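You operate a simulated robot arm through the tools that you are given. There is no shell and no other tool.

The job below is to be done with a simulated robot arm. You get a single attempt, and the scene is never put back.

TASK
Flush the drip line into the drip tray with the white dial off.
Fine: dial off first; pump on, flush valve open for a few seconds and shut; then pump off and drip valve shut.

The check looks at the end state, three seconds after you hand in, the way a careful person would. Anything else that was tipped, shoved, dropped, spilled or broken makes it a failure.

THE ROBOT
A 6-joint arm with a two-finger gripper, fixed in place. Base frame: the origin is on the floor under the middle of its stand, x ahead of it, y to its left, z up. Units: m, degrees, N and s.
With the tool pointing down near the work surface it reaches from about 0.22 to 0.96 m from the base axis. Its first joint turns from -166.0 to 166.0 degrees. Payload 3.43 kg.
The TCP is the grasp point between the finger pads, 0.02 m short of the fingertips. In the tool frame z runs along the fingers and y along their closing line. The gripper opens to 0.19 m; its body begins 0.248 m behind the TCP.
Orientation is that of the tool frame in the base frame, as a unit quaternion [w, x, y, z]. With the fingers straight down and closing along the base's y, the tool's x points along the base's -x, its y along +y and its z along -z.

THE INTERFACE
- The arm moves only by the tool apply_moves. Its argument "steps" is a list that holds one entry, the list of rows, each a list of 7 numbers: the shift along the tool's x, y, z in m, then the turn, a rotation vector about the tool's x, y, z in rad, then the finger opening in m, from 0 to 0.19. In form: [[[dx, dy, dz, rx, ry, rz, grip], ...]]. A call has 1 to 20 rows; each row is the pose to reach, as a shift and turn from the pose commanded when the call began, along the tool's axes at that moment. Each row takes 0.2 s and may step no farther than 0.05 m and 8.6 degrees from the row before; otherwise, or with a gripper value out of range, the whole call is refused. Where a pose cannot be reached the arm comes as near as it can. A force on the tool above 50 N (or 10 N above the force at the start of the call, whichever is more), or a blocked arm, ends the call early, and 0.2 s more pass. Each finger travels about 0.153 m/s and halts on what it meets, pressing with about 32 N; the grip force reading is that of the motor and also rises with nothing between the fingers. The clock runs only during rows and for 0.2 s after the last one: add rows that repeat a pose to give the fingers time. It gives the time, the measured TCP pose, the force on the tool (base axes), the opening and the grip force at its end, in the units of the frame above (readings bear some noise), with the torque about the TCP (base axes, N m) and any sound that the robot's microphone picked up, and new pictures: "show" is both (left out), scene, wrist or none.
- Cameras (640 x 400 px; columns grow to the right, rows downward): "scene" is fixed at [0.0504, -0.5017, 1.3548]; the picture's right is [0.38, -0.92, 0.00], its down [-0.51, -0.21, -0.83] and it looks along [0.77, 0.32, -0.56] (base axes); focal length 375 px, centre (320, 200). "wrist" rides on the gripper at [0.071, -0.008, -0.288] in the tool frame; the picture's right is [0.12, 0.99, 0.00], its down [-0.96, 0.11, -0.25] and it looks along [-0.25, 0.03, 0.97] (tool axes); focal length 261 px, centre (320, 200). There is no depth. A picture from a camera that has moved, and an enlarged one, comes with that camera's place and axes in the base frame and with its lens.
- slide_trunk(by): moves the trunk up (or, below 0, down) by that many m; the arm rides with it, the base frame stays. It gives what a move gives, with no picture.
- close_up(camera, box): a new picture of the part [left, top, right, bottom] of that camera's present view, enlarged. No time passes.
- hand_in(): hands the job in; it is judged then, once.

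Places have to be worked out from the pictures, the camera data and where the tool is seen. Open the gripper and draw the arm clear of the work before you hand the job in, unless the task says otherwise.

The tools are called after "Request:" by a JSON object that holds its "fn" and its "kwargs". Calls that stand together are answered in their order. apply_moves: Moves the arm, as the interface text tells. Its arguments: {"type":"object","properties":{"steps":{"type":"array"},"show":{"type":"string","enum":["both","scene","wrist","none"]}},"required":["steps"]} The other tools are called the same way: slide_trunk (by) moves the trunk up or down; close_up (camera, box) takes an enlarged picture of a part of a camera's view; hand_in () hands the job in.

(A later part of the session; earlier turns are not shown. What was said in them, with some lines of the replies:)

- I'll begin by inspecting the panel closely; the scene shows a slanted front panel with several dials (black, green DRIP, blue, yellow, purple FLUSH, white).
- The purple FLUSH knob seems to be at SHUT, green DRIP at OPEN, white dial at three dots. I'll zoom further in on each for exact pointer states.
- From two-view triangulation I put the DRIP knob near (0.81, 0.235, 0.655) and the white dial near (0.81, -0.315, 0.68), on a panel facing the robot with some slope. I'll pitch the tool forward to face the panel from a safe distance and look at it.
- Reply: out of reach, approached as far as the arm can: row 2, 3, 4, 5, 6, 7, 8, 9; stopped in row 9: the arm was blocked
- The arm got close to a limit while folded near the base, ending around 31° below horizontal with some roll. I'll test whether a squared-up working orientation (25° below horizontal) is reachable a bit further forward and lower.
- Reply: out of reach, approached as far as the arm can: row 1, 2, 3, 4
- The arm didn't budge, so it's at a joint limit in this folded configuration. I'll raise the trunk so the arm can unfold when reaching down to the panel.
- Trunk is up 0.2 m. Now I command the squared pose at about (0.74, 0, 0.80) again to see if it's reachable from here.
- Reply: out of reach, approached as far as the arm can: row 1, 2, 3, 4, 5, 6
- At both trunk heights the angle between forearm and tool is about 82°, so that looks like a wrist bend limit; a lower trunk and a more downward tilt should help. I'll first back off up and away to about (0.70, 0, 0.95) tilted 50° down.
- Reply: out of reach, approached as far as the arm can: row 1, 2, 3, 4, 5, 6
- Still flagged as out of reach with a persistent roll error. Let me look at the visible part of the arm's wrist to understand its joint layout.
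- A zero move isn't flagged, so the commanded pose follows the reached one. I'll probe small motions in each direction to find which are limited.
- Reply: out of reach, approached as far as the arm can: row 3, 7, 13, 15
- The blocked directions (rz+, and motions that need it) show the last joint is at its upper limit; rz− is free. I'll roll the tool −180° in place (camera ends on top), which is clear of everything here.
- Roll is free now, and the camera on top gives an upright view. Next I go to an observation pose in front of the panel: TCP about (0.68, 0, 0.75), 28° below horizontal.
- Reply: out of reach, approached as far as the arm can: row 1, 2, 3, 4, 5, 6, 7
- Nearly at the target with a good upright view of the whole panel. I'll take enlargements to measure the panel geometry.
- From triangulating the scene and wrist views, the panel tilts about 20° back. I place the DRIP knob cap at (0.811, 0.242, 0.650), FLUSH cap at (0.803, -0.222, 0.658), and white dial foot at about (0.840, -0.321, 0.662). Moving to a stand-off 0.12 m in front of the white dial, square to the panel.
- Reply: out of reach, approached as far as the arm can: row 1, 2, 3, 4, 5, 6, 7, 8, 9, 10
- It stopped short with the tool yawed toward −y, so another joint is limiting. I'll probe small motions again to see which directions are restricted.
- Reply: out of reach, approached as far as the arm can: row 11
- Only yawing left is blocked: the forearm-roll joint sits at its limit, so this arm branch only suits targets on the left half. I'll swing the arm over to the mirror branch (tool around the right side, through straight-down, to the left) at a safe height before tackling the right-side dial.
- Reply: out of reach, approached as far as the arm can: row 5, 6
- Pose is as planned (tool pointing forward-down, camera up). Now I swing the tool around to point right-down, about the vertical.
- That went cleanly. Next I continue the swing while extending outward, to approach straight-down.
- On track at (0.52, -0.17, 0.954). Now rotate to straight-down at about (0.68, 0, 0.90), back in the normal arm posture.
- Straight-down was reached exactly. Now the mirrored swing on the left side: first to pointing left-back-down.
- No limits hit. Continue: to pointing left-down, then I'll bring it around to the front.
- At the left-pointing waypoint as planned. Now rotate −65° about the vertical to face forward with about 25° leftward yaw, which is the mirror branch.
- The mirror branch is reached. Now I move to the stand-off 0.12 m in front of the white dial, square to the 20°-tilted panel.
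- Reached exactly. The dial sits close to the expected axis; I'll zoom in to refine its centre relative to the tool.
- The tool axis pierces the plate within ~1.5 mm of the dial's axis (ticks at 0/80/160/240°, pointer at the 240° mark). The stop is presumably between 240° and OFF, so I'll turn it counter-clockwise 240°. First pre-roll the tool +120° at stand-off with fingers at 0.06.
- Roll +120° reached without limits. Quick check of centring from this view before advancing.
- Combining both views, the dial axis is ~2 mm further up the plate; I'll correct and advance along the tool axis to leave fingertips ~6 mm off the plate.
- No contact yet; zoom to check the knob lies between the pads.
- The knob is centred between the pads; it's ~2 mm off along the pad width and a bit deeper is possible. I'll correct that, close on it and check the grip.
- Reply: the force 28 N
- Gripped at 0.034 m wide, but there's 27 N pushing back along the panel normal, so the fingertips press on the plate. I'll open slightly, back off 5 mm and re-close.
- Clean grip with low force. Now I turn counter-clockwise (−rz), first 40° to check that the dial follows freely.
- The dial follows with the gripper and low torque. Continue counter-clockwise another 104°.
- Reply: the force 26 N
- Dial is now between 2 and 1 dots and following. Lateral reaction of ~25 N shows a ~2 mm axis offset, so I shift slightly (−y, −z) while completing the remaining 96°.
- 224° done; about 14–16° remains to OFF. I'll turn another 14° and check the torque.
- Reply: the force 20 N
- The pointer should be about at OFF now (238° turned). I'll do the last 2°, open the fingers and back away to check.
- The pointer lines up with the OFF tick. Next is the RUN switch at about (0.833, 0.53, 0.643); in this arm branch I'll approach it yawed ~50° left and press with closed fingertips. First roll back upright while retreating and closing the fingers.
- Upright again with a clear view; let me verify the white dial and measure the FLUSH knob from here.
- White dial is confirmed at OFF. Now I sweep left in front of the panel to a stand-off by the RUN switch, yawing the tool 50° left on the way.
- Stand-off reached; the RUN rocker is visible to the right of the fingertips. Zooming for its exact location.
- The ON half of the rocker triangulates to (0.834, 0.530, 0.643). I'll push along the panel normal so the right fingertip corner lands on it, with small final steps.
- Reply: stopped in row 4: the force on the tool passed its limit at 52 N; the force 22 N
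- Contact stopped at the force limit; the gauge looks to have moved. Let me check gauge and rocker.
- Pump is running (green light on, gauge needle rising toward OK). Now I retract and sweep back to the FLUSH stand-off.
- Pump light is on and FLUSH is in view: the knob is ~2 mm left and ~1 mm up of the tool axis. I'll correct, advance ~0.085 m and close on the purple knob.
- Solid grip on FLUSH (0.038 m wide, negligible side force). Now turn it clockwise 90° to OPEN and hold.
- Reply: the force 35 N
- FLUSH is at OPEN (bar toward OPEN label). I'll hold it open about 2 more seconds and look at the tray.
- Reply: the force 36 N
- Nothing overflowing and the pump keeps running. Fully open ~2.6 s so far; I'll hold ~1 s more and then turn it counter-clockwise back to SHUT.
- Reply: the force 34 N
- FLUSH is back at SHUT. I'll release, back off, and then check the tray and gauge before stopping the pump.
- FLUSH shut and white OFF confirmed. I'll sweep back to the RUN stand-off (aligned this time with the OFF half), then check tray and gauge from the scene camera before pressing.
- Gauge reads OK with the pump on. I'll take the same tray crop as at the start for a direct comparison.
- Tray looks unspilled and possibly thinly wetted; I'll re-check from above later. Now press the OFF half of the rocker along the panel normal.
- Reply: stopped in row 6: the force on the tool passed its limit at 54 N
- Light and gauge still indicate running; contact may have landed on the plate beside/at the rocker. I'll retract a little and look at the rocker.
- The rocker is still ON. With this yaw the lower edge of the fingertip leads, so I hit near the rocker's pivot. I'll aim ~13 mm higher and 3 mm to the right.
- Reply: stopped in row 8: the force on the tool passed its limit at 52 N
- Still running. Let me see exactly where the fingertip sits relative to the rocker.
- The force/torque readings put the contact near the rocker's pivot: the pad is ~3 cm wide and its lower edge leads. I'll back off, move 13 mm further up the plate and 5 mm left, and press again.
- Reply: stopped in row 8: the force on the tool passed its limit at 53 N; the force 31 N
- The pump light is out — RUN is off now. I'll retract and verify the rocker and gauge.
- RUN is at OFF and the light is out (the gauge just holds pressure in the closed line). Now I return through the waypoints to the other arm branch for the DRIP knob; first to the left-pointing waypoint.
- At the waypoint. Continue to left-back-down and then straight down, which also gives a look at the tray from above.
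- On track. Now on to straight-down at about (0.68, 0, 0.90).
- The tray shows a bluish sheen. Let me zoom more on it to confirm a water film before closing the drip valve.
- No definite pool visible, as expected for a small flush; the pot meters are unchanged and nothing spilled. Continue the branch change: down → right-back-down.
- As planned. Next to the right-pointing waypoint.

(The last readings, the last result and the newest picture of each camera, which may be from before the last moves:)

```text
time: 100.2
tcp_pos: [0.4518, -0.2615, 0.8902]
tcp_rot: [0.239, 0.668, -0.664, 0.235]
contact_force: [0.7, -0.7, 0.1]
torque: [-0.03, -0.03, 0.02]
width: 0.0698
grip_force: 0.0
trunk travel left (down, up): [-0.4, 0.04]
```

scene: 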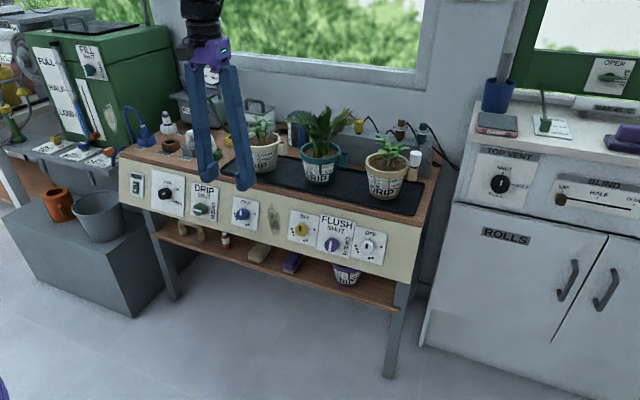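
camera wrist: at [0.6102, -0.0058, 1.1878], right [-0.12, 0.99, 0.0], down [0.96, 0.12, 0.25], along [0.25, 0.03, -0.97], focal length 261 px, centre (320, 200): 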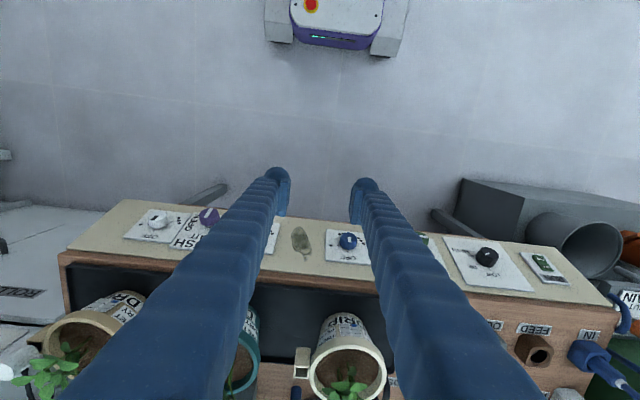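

At the right-pointing waypoint. Rotate +65° about the vertical to face forward (yaw −25°).

Request:
{"fn": "apply_moves", "kwargs": {"steps": [[[-0.0182, -0.0213, -0.0086, 0.0797, 0.0011, -0.0976, 0.07], [-0.0365, -0.0426, -0.0171, 0.1593, 0.0022, -0.1951, 0.07], [-0.0547, -0.0638, -0.0257, 0.239, 0.0033, -0.2927, 0.07], [-0.073, -0.0851, -0.0343, 0.3187, 0.0044, -0.3902, 0.07], [-0.0912, -0.1064, -0.0428, 0.3983, 0.0056, -0.4878, 0.07], [-0.1095, -0.1277, -0.0514, 0.478, 0.0067, -0.5853, 0.07], [-0.1277, -0.1489, -0.06, 0.5577, 0.0078, -0.6829, 0.07], [-0.146, -0.1702, -0.0685, 0.6373, 0.0089, -0.7804, 0.07], [-0.1642, -0.1915, -0.0771, 0.717, 0.01, -0.878, 0.07], [-0.1642, -0.1915, -0.0771, 0.717, 0.01, -0.878, 0.07]]], "show": "scene"}}

```text
time: 102.4
tcp_pos: [0.6427, -0.0822, 0.8457]
tcp_rot: [0.075, 0.92, -0.201, 0.327]
contact_force: [0.3, -0.3, -0.2]
torque: [0.05, -0.01, 0.02]
width: 0.0699
grip_force: 0.1
trunk travel left (down, up): [-0.4, 0.04]
```

scene: 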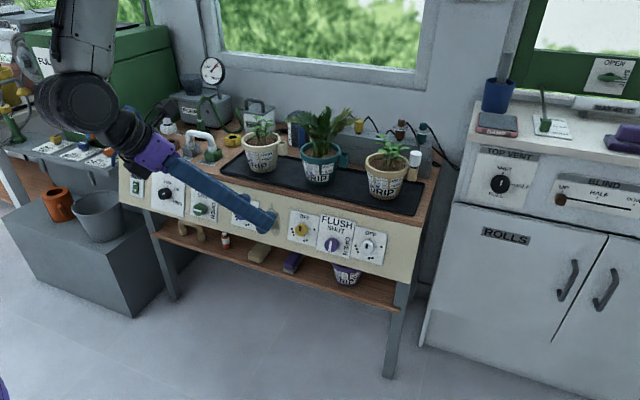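

Now on the left-side branch. Move to the stand-off 0.12 m in front of the green DRIP knob, square to the panel.

Request:
{"fn": "apply_moves", "kwargs": {"steps": [[[-0.0164, -0.0369, 0.0102, 0.04, 0.0589, -0.0276, 0.07], [-0.0327, -0.0738, 0.0205, 0.08, 0.1178, -0.0551, 0.07], [-0.0491, -0.1107, 0.0307, 0.12, 0.1767, -0.0827, 0.07], [-0.0654, -0.1476, 0.041, 0.16, 0.2356, -0.1102, 0.07], [-0.0818, -0.1846, 0.0512, 0.2, 0.2944, -0.1378, 0.07], [-0.0981, -0.2215, 0.0615, 0.24, 0.3533, -0.1653, 0.07], [-0.1145, -0.2584, 0.0717, 0.28, 0.4122, -0.1929, 0.07], [-0.1308, -0.2953, 0.082, 0.32, 0.4711, -0.2204, 0.07], [-0.1472, -0.3322, 0.0922, 0.36, 0.53, -0.248, 0.07], [-0.1472, -0.3322, 0.0922, 0.36, 0.53, -0.248, 0.07]]]}}

Request:
{"fn": "close_up", "kwargs": {"camera": "wrist", "box": [250, 125, 390, 212]}}

```text
time: 104.6
tcp_pos: [0.7319, 0.2412, 0.6801]
tcp_rot: [0.0, 0.819, 0.001, 0.574]
contact_force: [0.0, 0.9, -0.4]
torque: [0.02, -0.03, -0.06]
width: 0.0701
grip_force: 0.0
trunk travel left (down, up): [-0.4, 0.04]
camera wrist: at [0.4845, 0.2524, 0.8435], right [0.04, -0.99, 0.11], down [-0.56, -0.12, -0.82], along [0.83, -0.03, -0.56], focal length 261 px, centre (320, 200)
```

scene: 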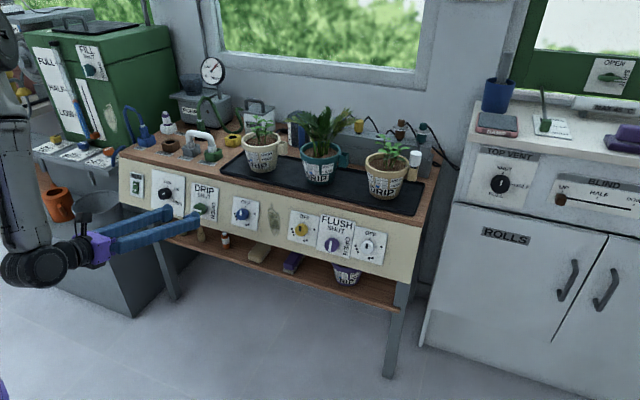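
wrist: 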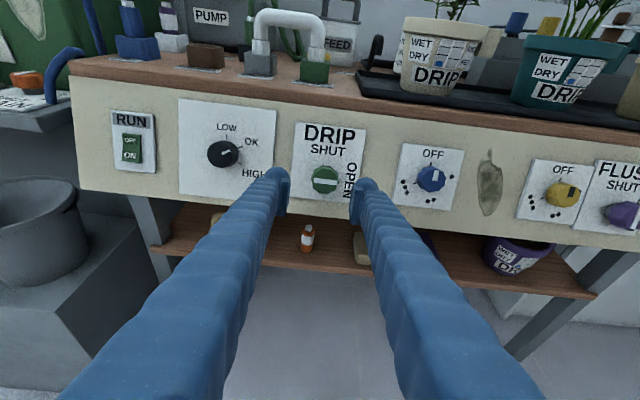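

```text
4.57 times, centred on (320, 168) of wrist
camera zoom: at [0.4845, 0.2524, 0.8435], right [0.04, -0.99, 0.11], down [-0.56, -0.12, -0.82], along [0.83, -0.03, -0.56], focal length 1192 px, centre (320, 344)
```

zoom: 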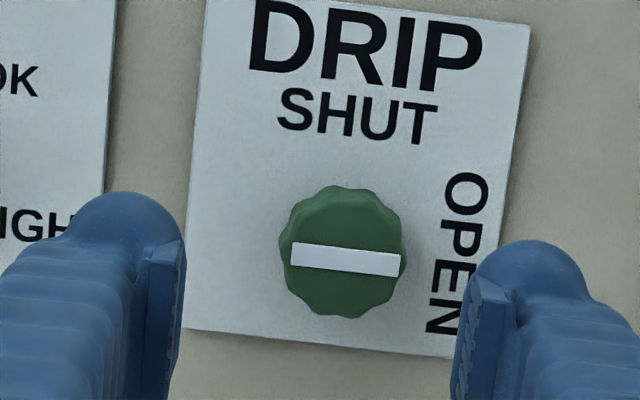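

The DRIP knob is ~9 mm right and ~3 mm up of the tool axis, and by apparent size this stand-off is ~8 mm closer than FLUSH's was. I'll correct, advance 0.076 m and close on it.

Request:
{"fn": "apply_moves", "kwargs": {"steps": [[[0.0032, 0.0089, 0.02, 0, 0, 0, 0.06], [0.0032, 0.0089, 0.05, 0, 0, 0, 0.06], [0.0032, 0.0089, 0.067, 0, 0, 0, 0.06], [0.0032, 0.0089, 0.076, 0, 0, 0, 0.06], [0.0032, 0.0089, 0.076, 0, 0, 0, 0.06]]], "show": "none"}}

Request:
{"fn": "close_up", "kwargs": {"camera": "wrist", "box": [250, 140, 390, 227]}}

```text
time: 105.8
tcp_pos: [0.8017, 0.2304, 0.6558]
tcp_rot: [0.001, 0.819, -0.001, 0.574]
contact_force: [-0.8, 0.0, 0.4]
torque: [0.03, -0.01, 0.01]
width: 0.06
grip_force: 0.0
trunk travel left (down, up): [-0.4, 0.04]
```

```text
4.57 times, centred on (320, 184) of wrist
camera zoom: at [0.5559, 0.2406, 0.8202], right [0.04, -0.99, 0.11], down [-0.56, -0.11, -0.82], along [0.83, -0.03, -0.56], focal length 1192 px, centre (320, 275)
```

zoom: 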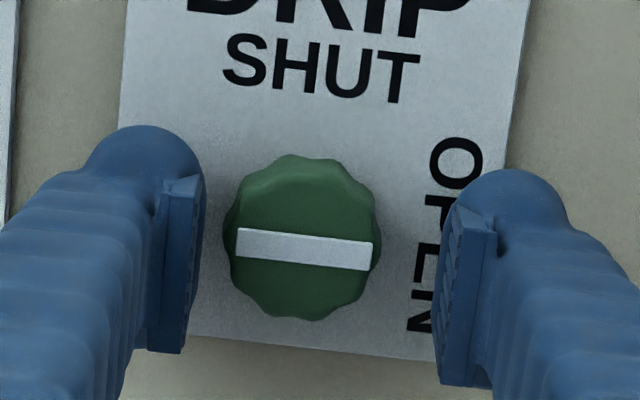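

Same depth as the successful FLUSH grasp, but the knob is ~4 mm left and ~4.5 mm up of the pad centre. Correct that, then close.

Request:
{"fn": "apply_moves", "kwargs": {"steps": [[[0.0045, -0.0038, 0, 0, 0, 0, 0.06], [0.0045, -0.0038, 0, 0, 0, 0, 0.06], [0.0045, -0.0038, 0, 0, 0, 0, 0.045], [0.0045, -0.0038, 0, 0, 0, 0, 0.03], [0.0045, -0.0038, 0, 0, 0, 0, 0.03]]], "show": "none"}}

Request:
{"fn": "close_up", "kwargs": {"camera": "wrist", "box": [250, 140, 390, 227]}}

```text
time: 107.0
tcp_pos: [0.8036, 0.2339, 0.6598]
tcp_rot: [-0.001, 0.819, 0.001, 0.573]
contact_force: [1.4, 10.1, -1.0]
torque: [0.05, 0.06, 0.13]
width: 0.0377
grip_force: 45.0
trunk travel left (down, up): [-0.4, 0.04]
```

```text
4.57 times, centred on (320, 184) of wrist
camera zoom: at [0.5577, 0.2453, 0.8255], right [0.04, -0.99, 0.11], down [-0.56, -0.12, -0.82], along [0.83, -0.03, -0.56], focal length 1192 px, centre (320, 275)
```

zoom: 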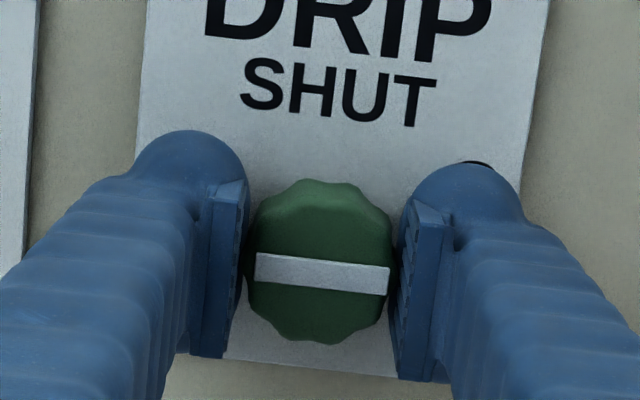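

Good grip on DRIP. Turn it counter-clockwise 90° from OPEN to SHUT.

Request:
{"fn": "apply_moves", "kwargs": {"steps": [[[0, 0, 0, 0, 0, -0.1428, 0.03], [0, 0, 0, 0, 0, -0.2856, 0.03], [0, 0, 0, 0, 0, -0.4284, 0.03], [0, 0, 0, 0, 0, -0.5712, 0.03], [0, 0, 0, 0, 0, -0.714, 0.03], [0, 0, 0, 0, 0, -0.8568, 0.03], [0, 0, 0, 0, 0, -0.9996, 0.03], [0, 0, 0, 0, 0, -1.1424, 0.03], [0, 0, 0, 0, 0, -1.2852, 0.03], [0, 0, 0, 0, 0, -1.428, 0.03], [0, 0, 0, 0, 0, -1.5708, 0.03], [0, 0, 0, 0, 0, -1.5708, 0.03]]], "show": "none"}}

Request:
{"fn": "close_up", "kwargs": {"camera": "wrist", "box": [250, 140, 390, 227]}}

```text
time: 109.6
tcp_pos: [0.8033, 0.2357, 0.6596]
tcp_rot: [0.405, 0.579, 0.58, 0.406]
contact_force: [-24.3, 26.8, -3.8]
torque: [0.22, 0.16, 0.18]
width: 0.0374
grip_force: 45.3
trunk travel left (down, up): [-0.4, 0.04]
```

```text
4.57 times, centred on (320, 184) of wrist
camera zoom: at [0.5305, 0.308, 0.7505], right [0.34, 0.12, 0.93], down [-0.19, -0.96, 0.2], along [0.92, -0.24, -0.3], focal length 1192 px, centre (320, 275)
```

zoom: 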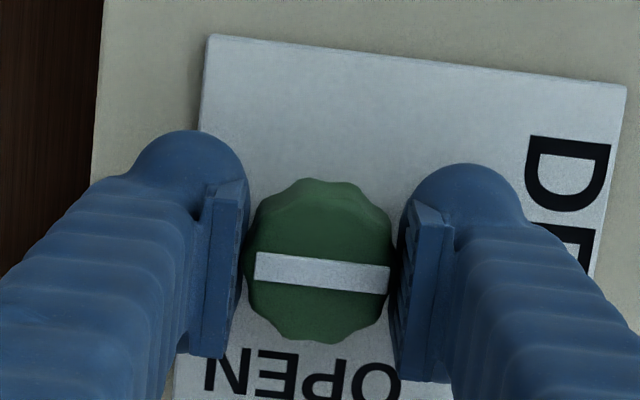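

The knob followed and now points to SHUT. I'll open the fingers, back off and verify.

Request:
{"fn": "apply_moves", "kwargs": {"steps": [[[0, 0, 0, 0, 0, 0, 0.045], [0, 0, 0, 0, 0, 0, 0.06], [0, 0, 0, 0, 0, 0, 0.06], [0, 0, -0.03, 0, 0, 0, 0.06], [0, 0, -0.07, 0, 0, 0, 0.06], [0, 0, -0.11, 0, 0, 0, 0.06]]]}}

Request:
{"fn": "close_up", "kwargs": {"camera": "wrist", "box": [220, 120, 400, 220]}}

Request:
{"fn": "close_up", "kwargs": {"camera": "scene", "box": [120, 160, 280, 260]}}

Request:
{"fn": "close_up", "kwargs": {"camera": "scene", "box": [280, 195, 400, 270]}}

```text
time: 111.0
tcp_pos: [0.7017, 0.2344, 0.6989]
tcp_rot: [0.405, 0.579, 0.579, 0.406]
contact_force: [-0.1, -0.6, 0.7]
torque: [0.04, 0.02, 0.04]
width: 0.06
grip_force: 0.0
trunk travel left (down, up): [-0.4, 0.04]
camera wrist: at [0.4284, 0.3061, 0.7889], right [0.34, 0.12, 0.93], down [-0.2, -0.96, 0.19], along [0.92, -0.25, -0.3], focal length 261 px, centre (320, 200)
```

scene: 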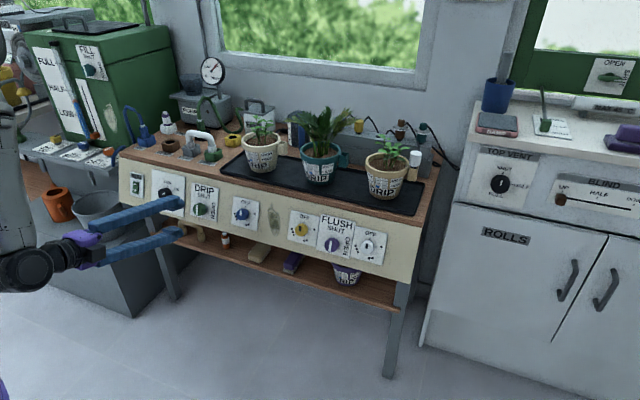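
wrist: 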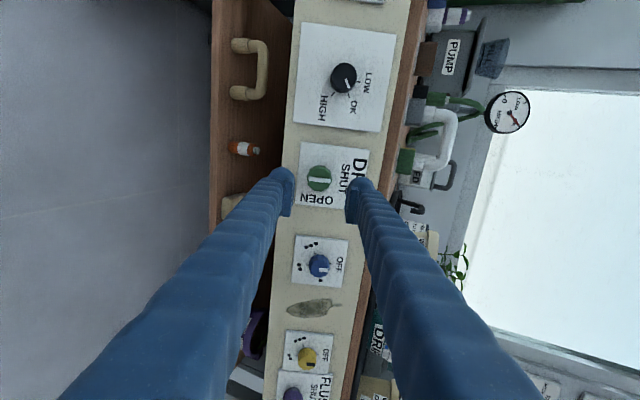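

```text
3.56 times, centred on (310, 170) of wrist
camera zoom: at [0.4284, 0.3061, 0.7889], right [0.34, 0.12, 0.93], down [-0.2, -0.96, 0.19], along [0.92, -0.25, -0.3], focal length 927 px, centre (356, 307)
```

zoom: 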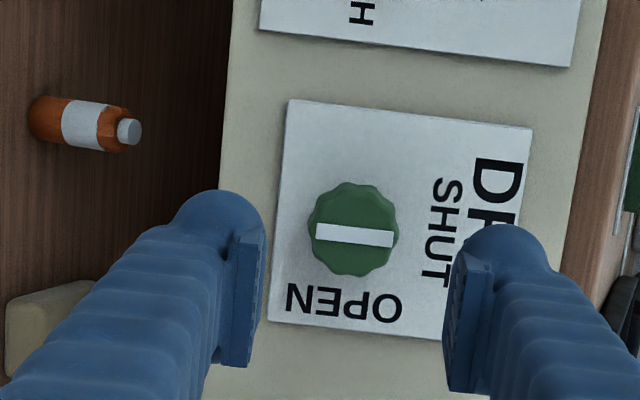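

```text
4.00 times, centred on (200, 210) of scene
camera zoom: at [0.0504, -0.5017, 1.3548], right [0.38, -0.92, 0.0], down [-0.51, -0.21, -0.83], along [0.77, 0.32, -0.56], focal length 1501 px, centre (800, 160)
```

zoom: 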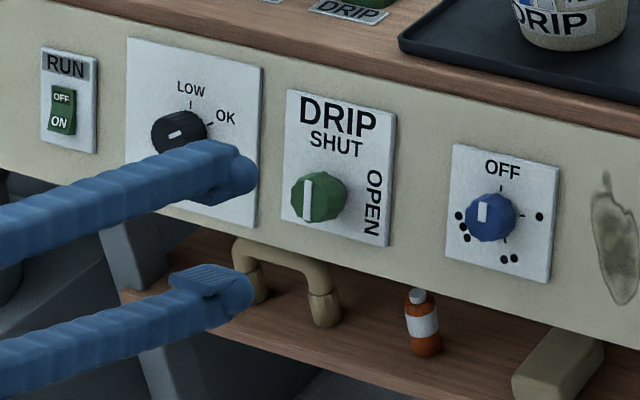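

```text
5.33 times, centred on (340, 232) of scene
camera zoom: at [0.0504, -0.5017, 1.3548], right [0.38, -0.92, 0.0], down [-0.51, -0.21, -0.83], along [0.77, 0.32, -0.56], focal length 2002 px, centre (213, 27)
```

zoom: 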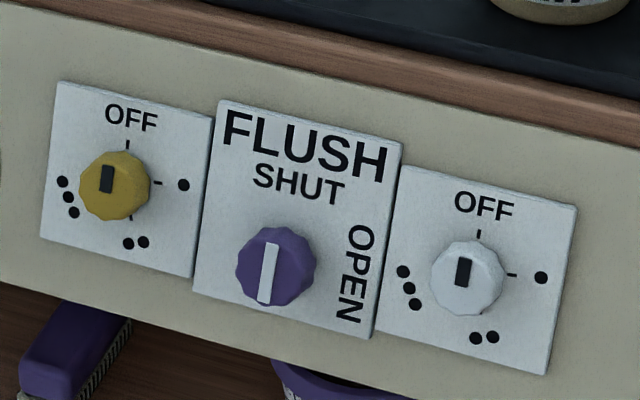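

All controls look right: DRIP shut, FLUSH shut, white OFF, RUN off. I'll compare the butt level and the tray crop with the start for signs of the flush.

Request:
{"fn": "close_up", "kwargs": {"camera": "scene", "box": [30, 40, 130, 150]}}

Request:
{"fn": "close_up", "kwargs": {"camera": "scene", "box": [280, 90, 440, 220]}}

Request:
{"fn": "close_up", "kwargs": {"camera": "scene", "box": [0, 0, 200, 170]}}

Request:
{"fn": "close_up", "kwargs": {"camera": "scene", "box": [160, 50, 260, 170]}}

```text
3.64 times, centred on (80, 95) of scene
camera zoom: at [0.0504, -0.5017, 1.3548], right [0.38, -0.92, 0.0], down [-0.51, -0.21, -0.83], along [0.77, 0.32, -0.56], focal length 1365 px, centre (1193, 582)
```

zoom: 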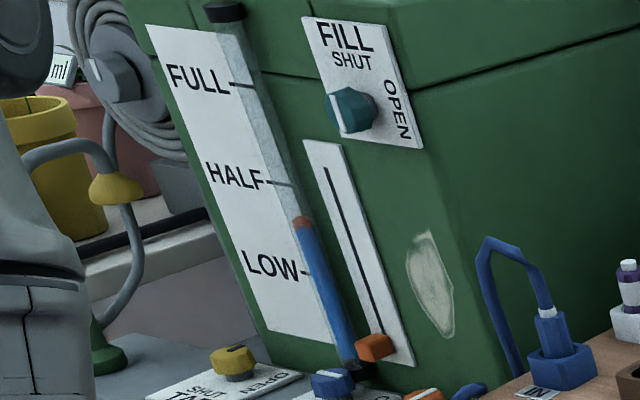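

```text
3.08 times, centred on (360, 155) of scene
camera zoom: at [0.0504, -0.5017, 1.3548], right [0.38, -0.92, 0.0], down [-0.51, -0.21, -0.83], along [0.77, 0.32, -0.56], focal length 1155 px, centre (197, 338)
```

zoom: 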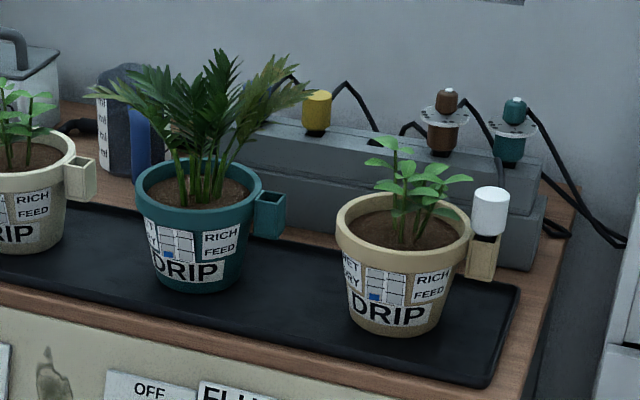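

```text
2.35 times, centred on (100, 85) of scene
camera zoom: at [0.0504, -0.5017, 1.3548], right [0.38, -0.92, 0.0], down [-0.51, -0.21, -0.83], along [0.77, 0.32, -0.56], focal length 883 px, centre (838, 471)
```

zoom: 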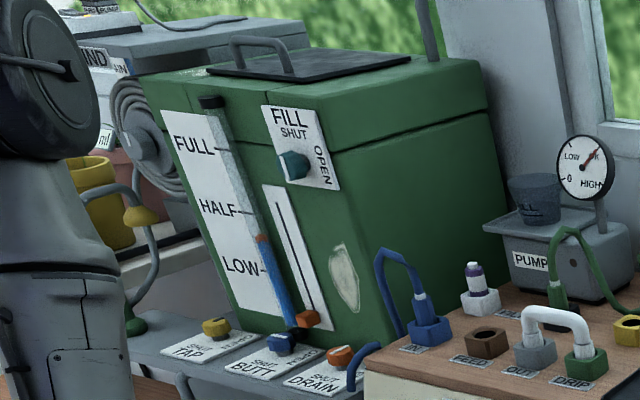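

```text
3.33 times, centred on (210, 110) of scene
camera zoom: at [0.0504, -0.5017, 1.3548], right [0.38, -0.92, 0.0], down [-0.51, -0.21, -0.83], along [0.77, 0.32, -0.56], focal length 1251 px, centre (687, 500)
```

zoom: 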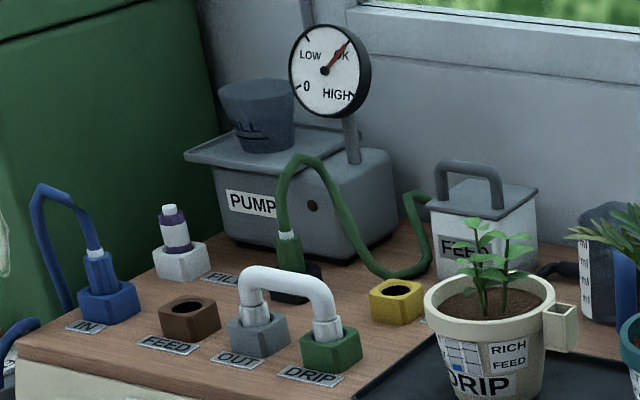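

The state matches the recipe; pots, bottle and other items are where they were. Now I roll the tool upright and draw the arm back and up, clear of the bench, with the gripper open.

Request:
{"fn": "apply_moves", "kwargs": {"steps": [[[0, 0.0087, -0.008, 0, 0, 0.1428, 0.08], [0, 0.0174, -0.016, 0, 0, 0.2856, 0.1], [0, 0.0261, -0.024, 0, 0, 0.4284, 0.1], [0, 0.0348, -0.032, 0, 0, 0.5712, 0.1], [0, 0.0435, -0.04, 0, 0, 0.714, 0.1], [0, 0.0521, -0.048, 0, 0, 0.8568, 0.1], [0, 0.0608, -0.056, 0, 0, 0.9996, 0.1], [0, 0.0695, -0.064, 0, 0, 1.1424, 0.1], [0, 0.0782, -0.072, 0, 0, 1.2852, 0.1], [0, 0.0869, -0.08, 0, 0, 1.428, 0.1], [0, 0.0956, -0.0879, 0, 0, 1.5708, 0.1], [0, 0.0956, -0.0879, 0, 0, 1.5708, 0.1]]]}}

Request:
{"fn": "close_up", "kwargs": {"camera": "wrist", "box": [300, 0, 640, 200]}}

```text
time: 113.6
tcp_pos: [0.6518, 0.2349, 0.8186]
tcp_rot: [0.0, 0.819, -0.001, 0.574]
contact_force: [-0.3, 0.9, 0.3]
torque: [0.02, 0.01, -0.01]
width: 0.0998
grip_force: 0.0
trunk travel left (down, up): [-0.4, 0.04]
camera wrist: at [0.4055, 0.2451, 0.9834], right [0.04, -0.99, 0.11], down [-0.56, -0.11, -0.82], along [0.83, -0.03, -0.56], focal length 261 px, centre (320, 200)
```

scene: 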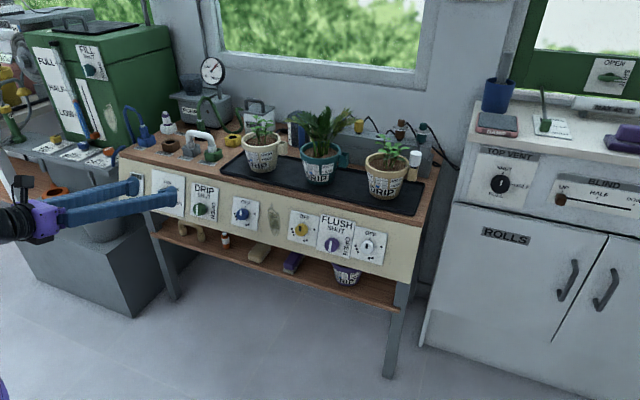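
wrist: 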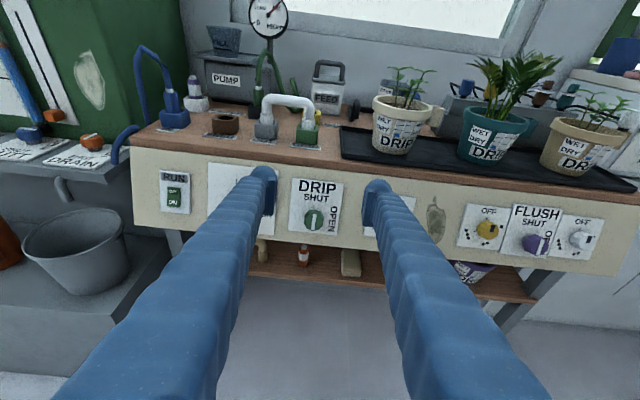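

```text
1.88 times, centred on (470, 100) of wrist
camera zoom: at [0.4055, 0.2451, 0.9834], right [0.04, -0.99, 0.11], down [-0.56, -0.11, -0.82], along [0.83, -0.03, -0.56], focal length 491 px, centre (38, 388)
```

zoom: 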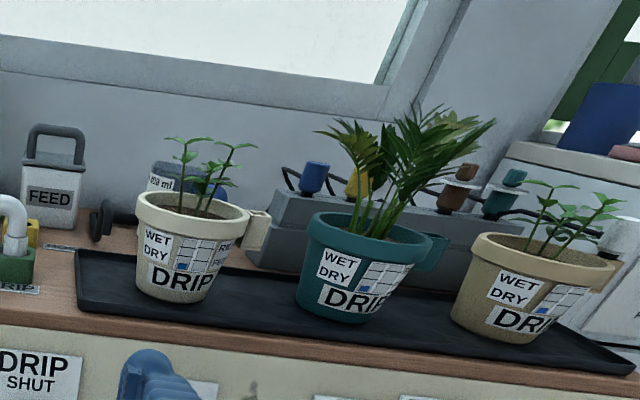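

Arm is clear. One last check of the butt/drain knobs (untouched) and of the panel from here.

Request:
{"fn": "close_up", "kwargs": {"camera": "wrist", "box": [0, 100, 140, 187]}}

Request:
{"fn": "close_up", "kwargs": {"camera": "wrist", "box": [430, 180, 640, 290]}}

Request:
{"fn": "close_up", "kwargs": {"camera": "wrist", "box": [140, 150, 350, 260]}}

```text
4.57 times, centred on (70, 144) of wrist
camera zoom: at [0.4055, 0.2451, 0.9834], right [0.04, -0.99, 0.11], down [-0.56, -0.11, -0.82], along [0.83, -0.03, -0.56], focal length 1192 px, centre (1463, 458)
```

zoom: 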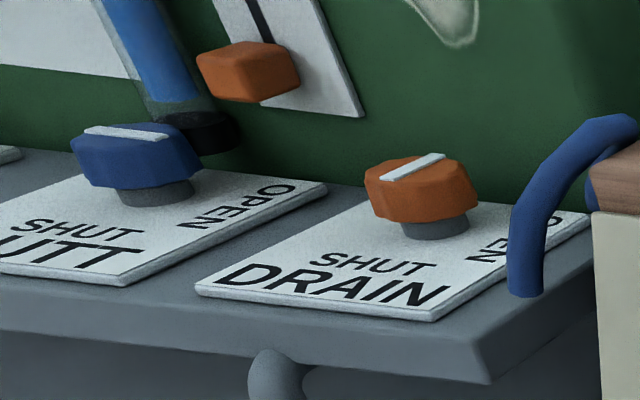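

```text
3.05 times, centred on (535, 235) of wrist
camera zoom: at [0.4055, 0.2451, 0.9834], right [0.04, -0.99, 0.11], down [-0.56, -0.11, -0.82], along [0.83, -0.03, -0.56], focal length 794 px, centre (-335, 93)
```

zoom: 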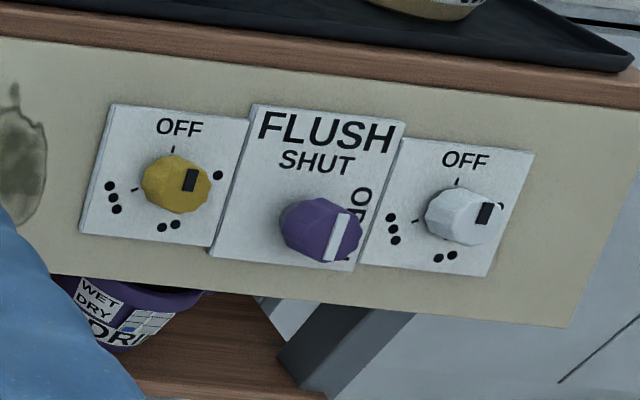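

```text
3.05 times, centred on (245, 205) of wrist
camera zoom: at [0.4055, 0.2451, 0.9834], right [0.04, -0.99, 0.11], down [-0.56, -0.11, -0.82], along [0.83, -0.03, -0.56], focal length 794 px, centre (549, 185)
```

zoom: 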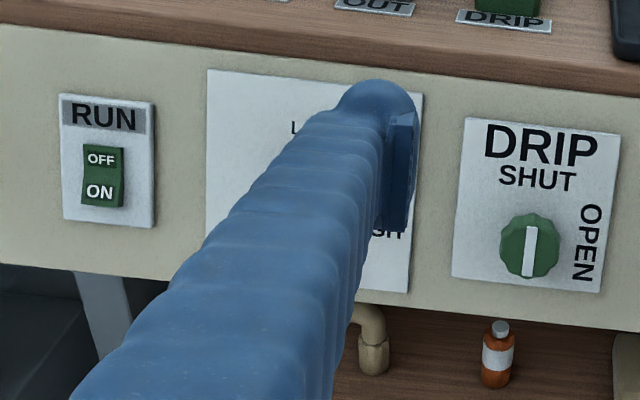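

BUTT is open and DRAIN is shut, as they were at the start. White dial is OFF, FLUSH shut, RUN off and DRIP shut, nothing was disturbed, and the arm is clear with the gripper open. I didn't see water in the tray, but FLUSH was held open about 3.5 s with the pump on, so I'm handing in.

Request:
{"fn": "hand_in", "kwargs": {}}

```text
The job is handed in.
```

I ran the flush in the order you gave and handed the job in, but I never saw water in the drip tray. The gauge read OK with the pump running, though the arm hid it during the flush itself.

| Step | What I did | Seen afterwards |
|---|---|---|
| White dial | Turned from three dots back to OFF before anything else | OFF |
| Pump | Switched on at RUN, and off again after the flush | OFF, green light out |
| FLUSH valve | Opened with the pump running, held fully open about 3.5 seconds, then shut | SHUT |
| DRIP valve | Shut last, after the pump was off | SHUT |

- **Pump switch-off:** It took three presses. The first two landed near the middle of the switch and did not flip it, so the pump ran about 11 seconds after FLUSH was shut.
- **Gauge:** It still reads OK with the pump off. I take this as pressure held in the closed line.
- **Everything else:** I saw nothing tipped, spilled or broken. The pots' moisture markers did not change, and BUTT (open) and DRAIN (shut) are as I found them. The gripper is open and the arm is back from the bench.
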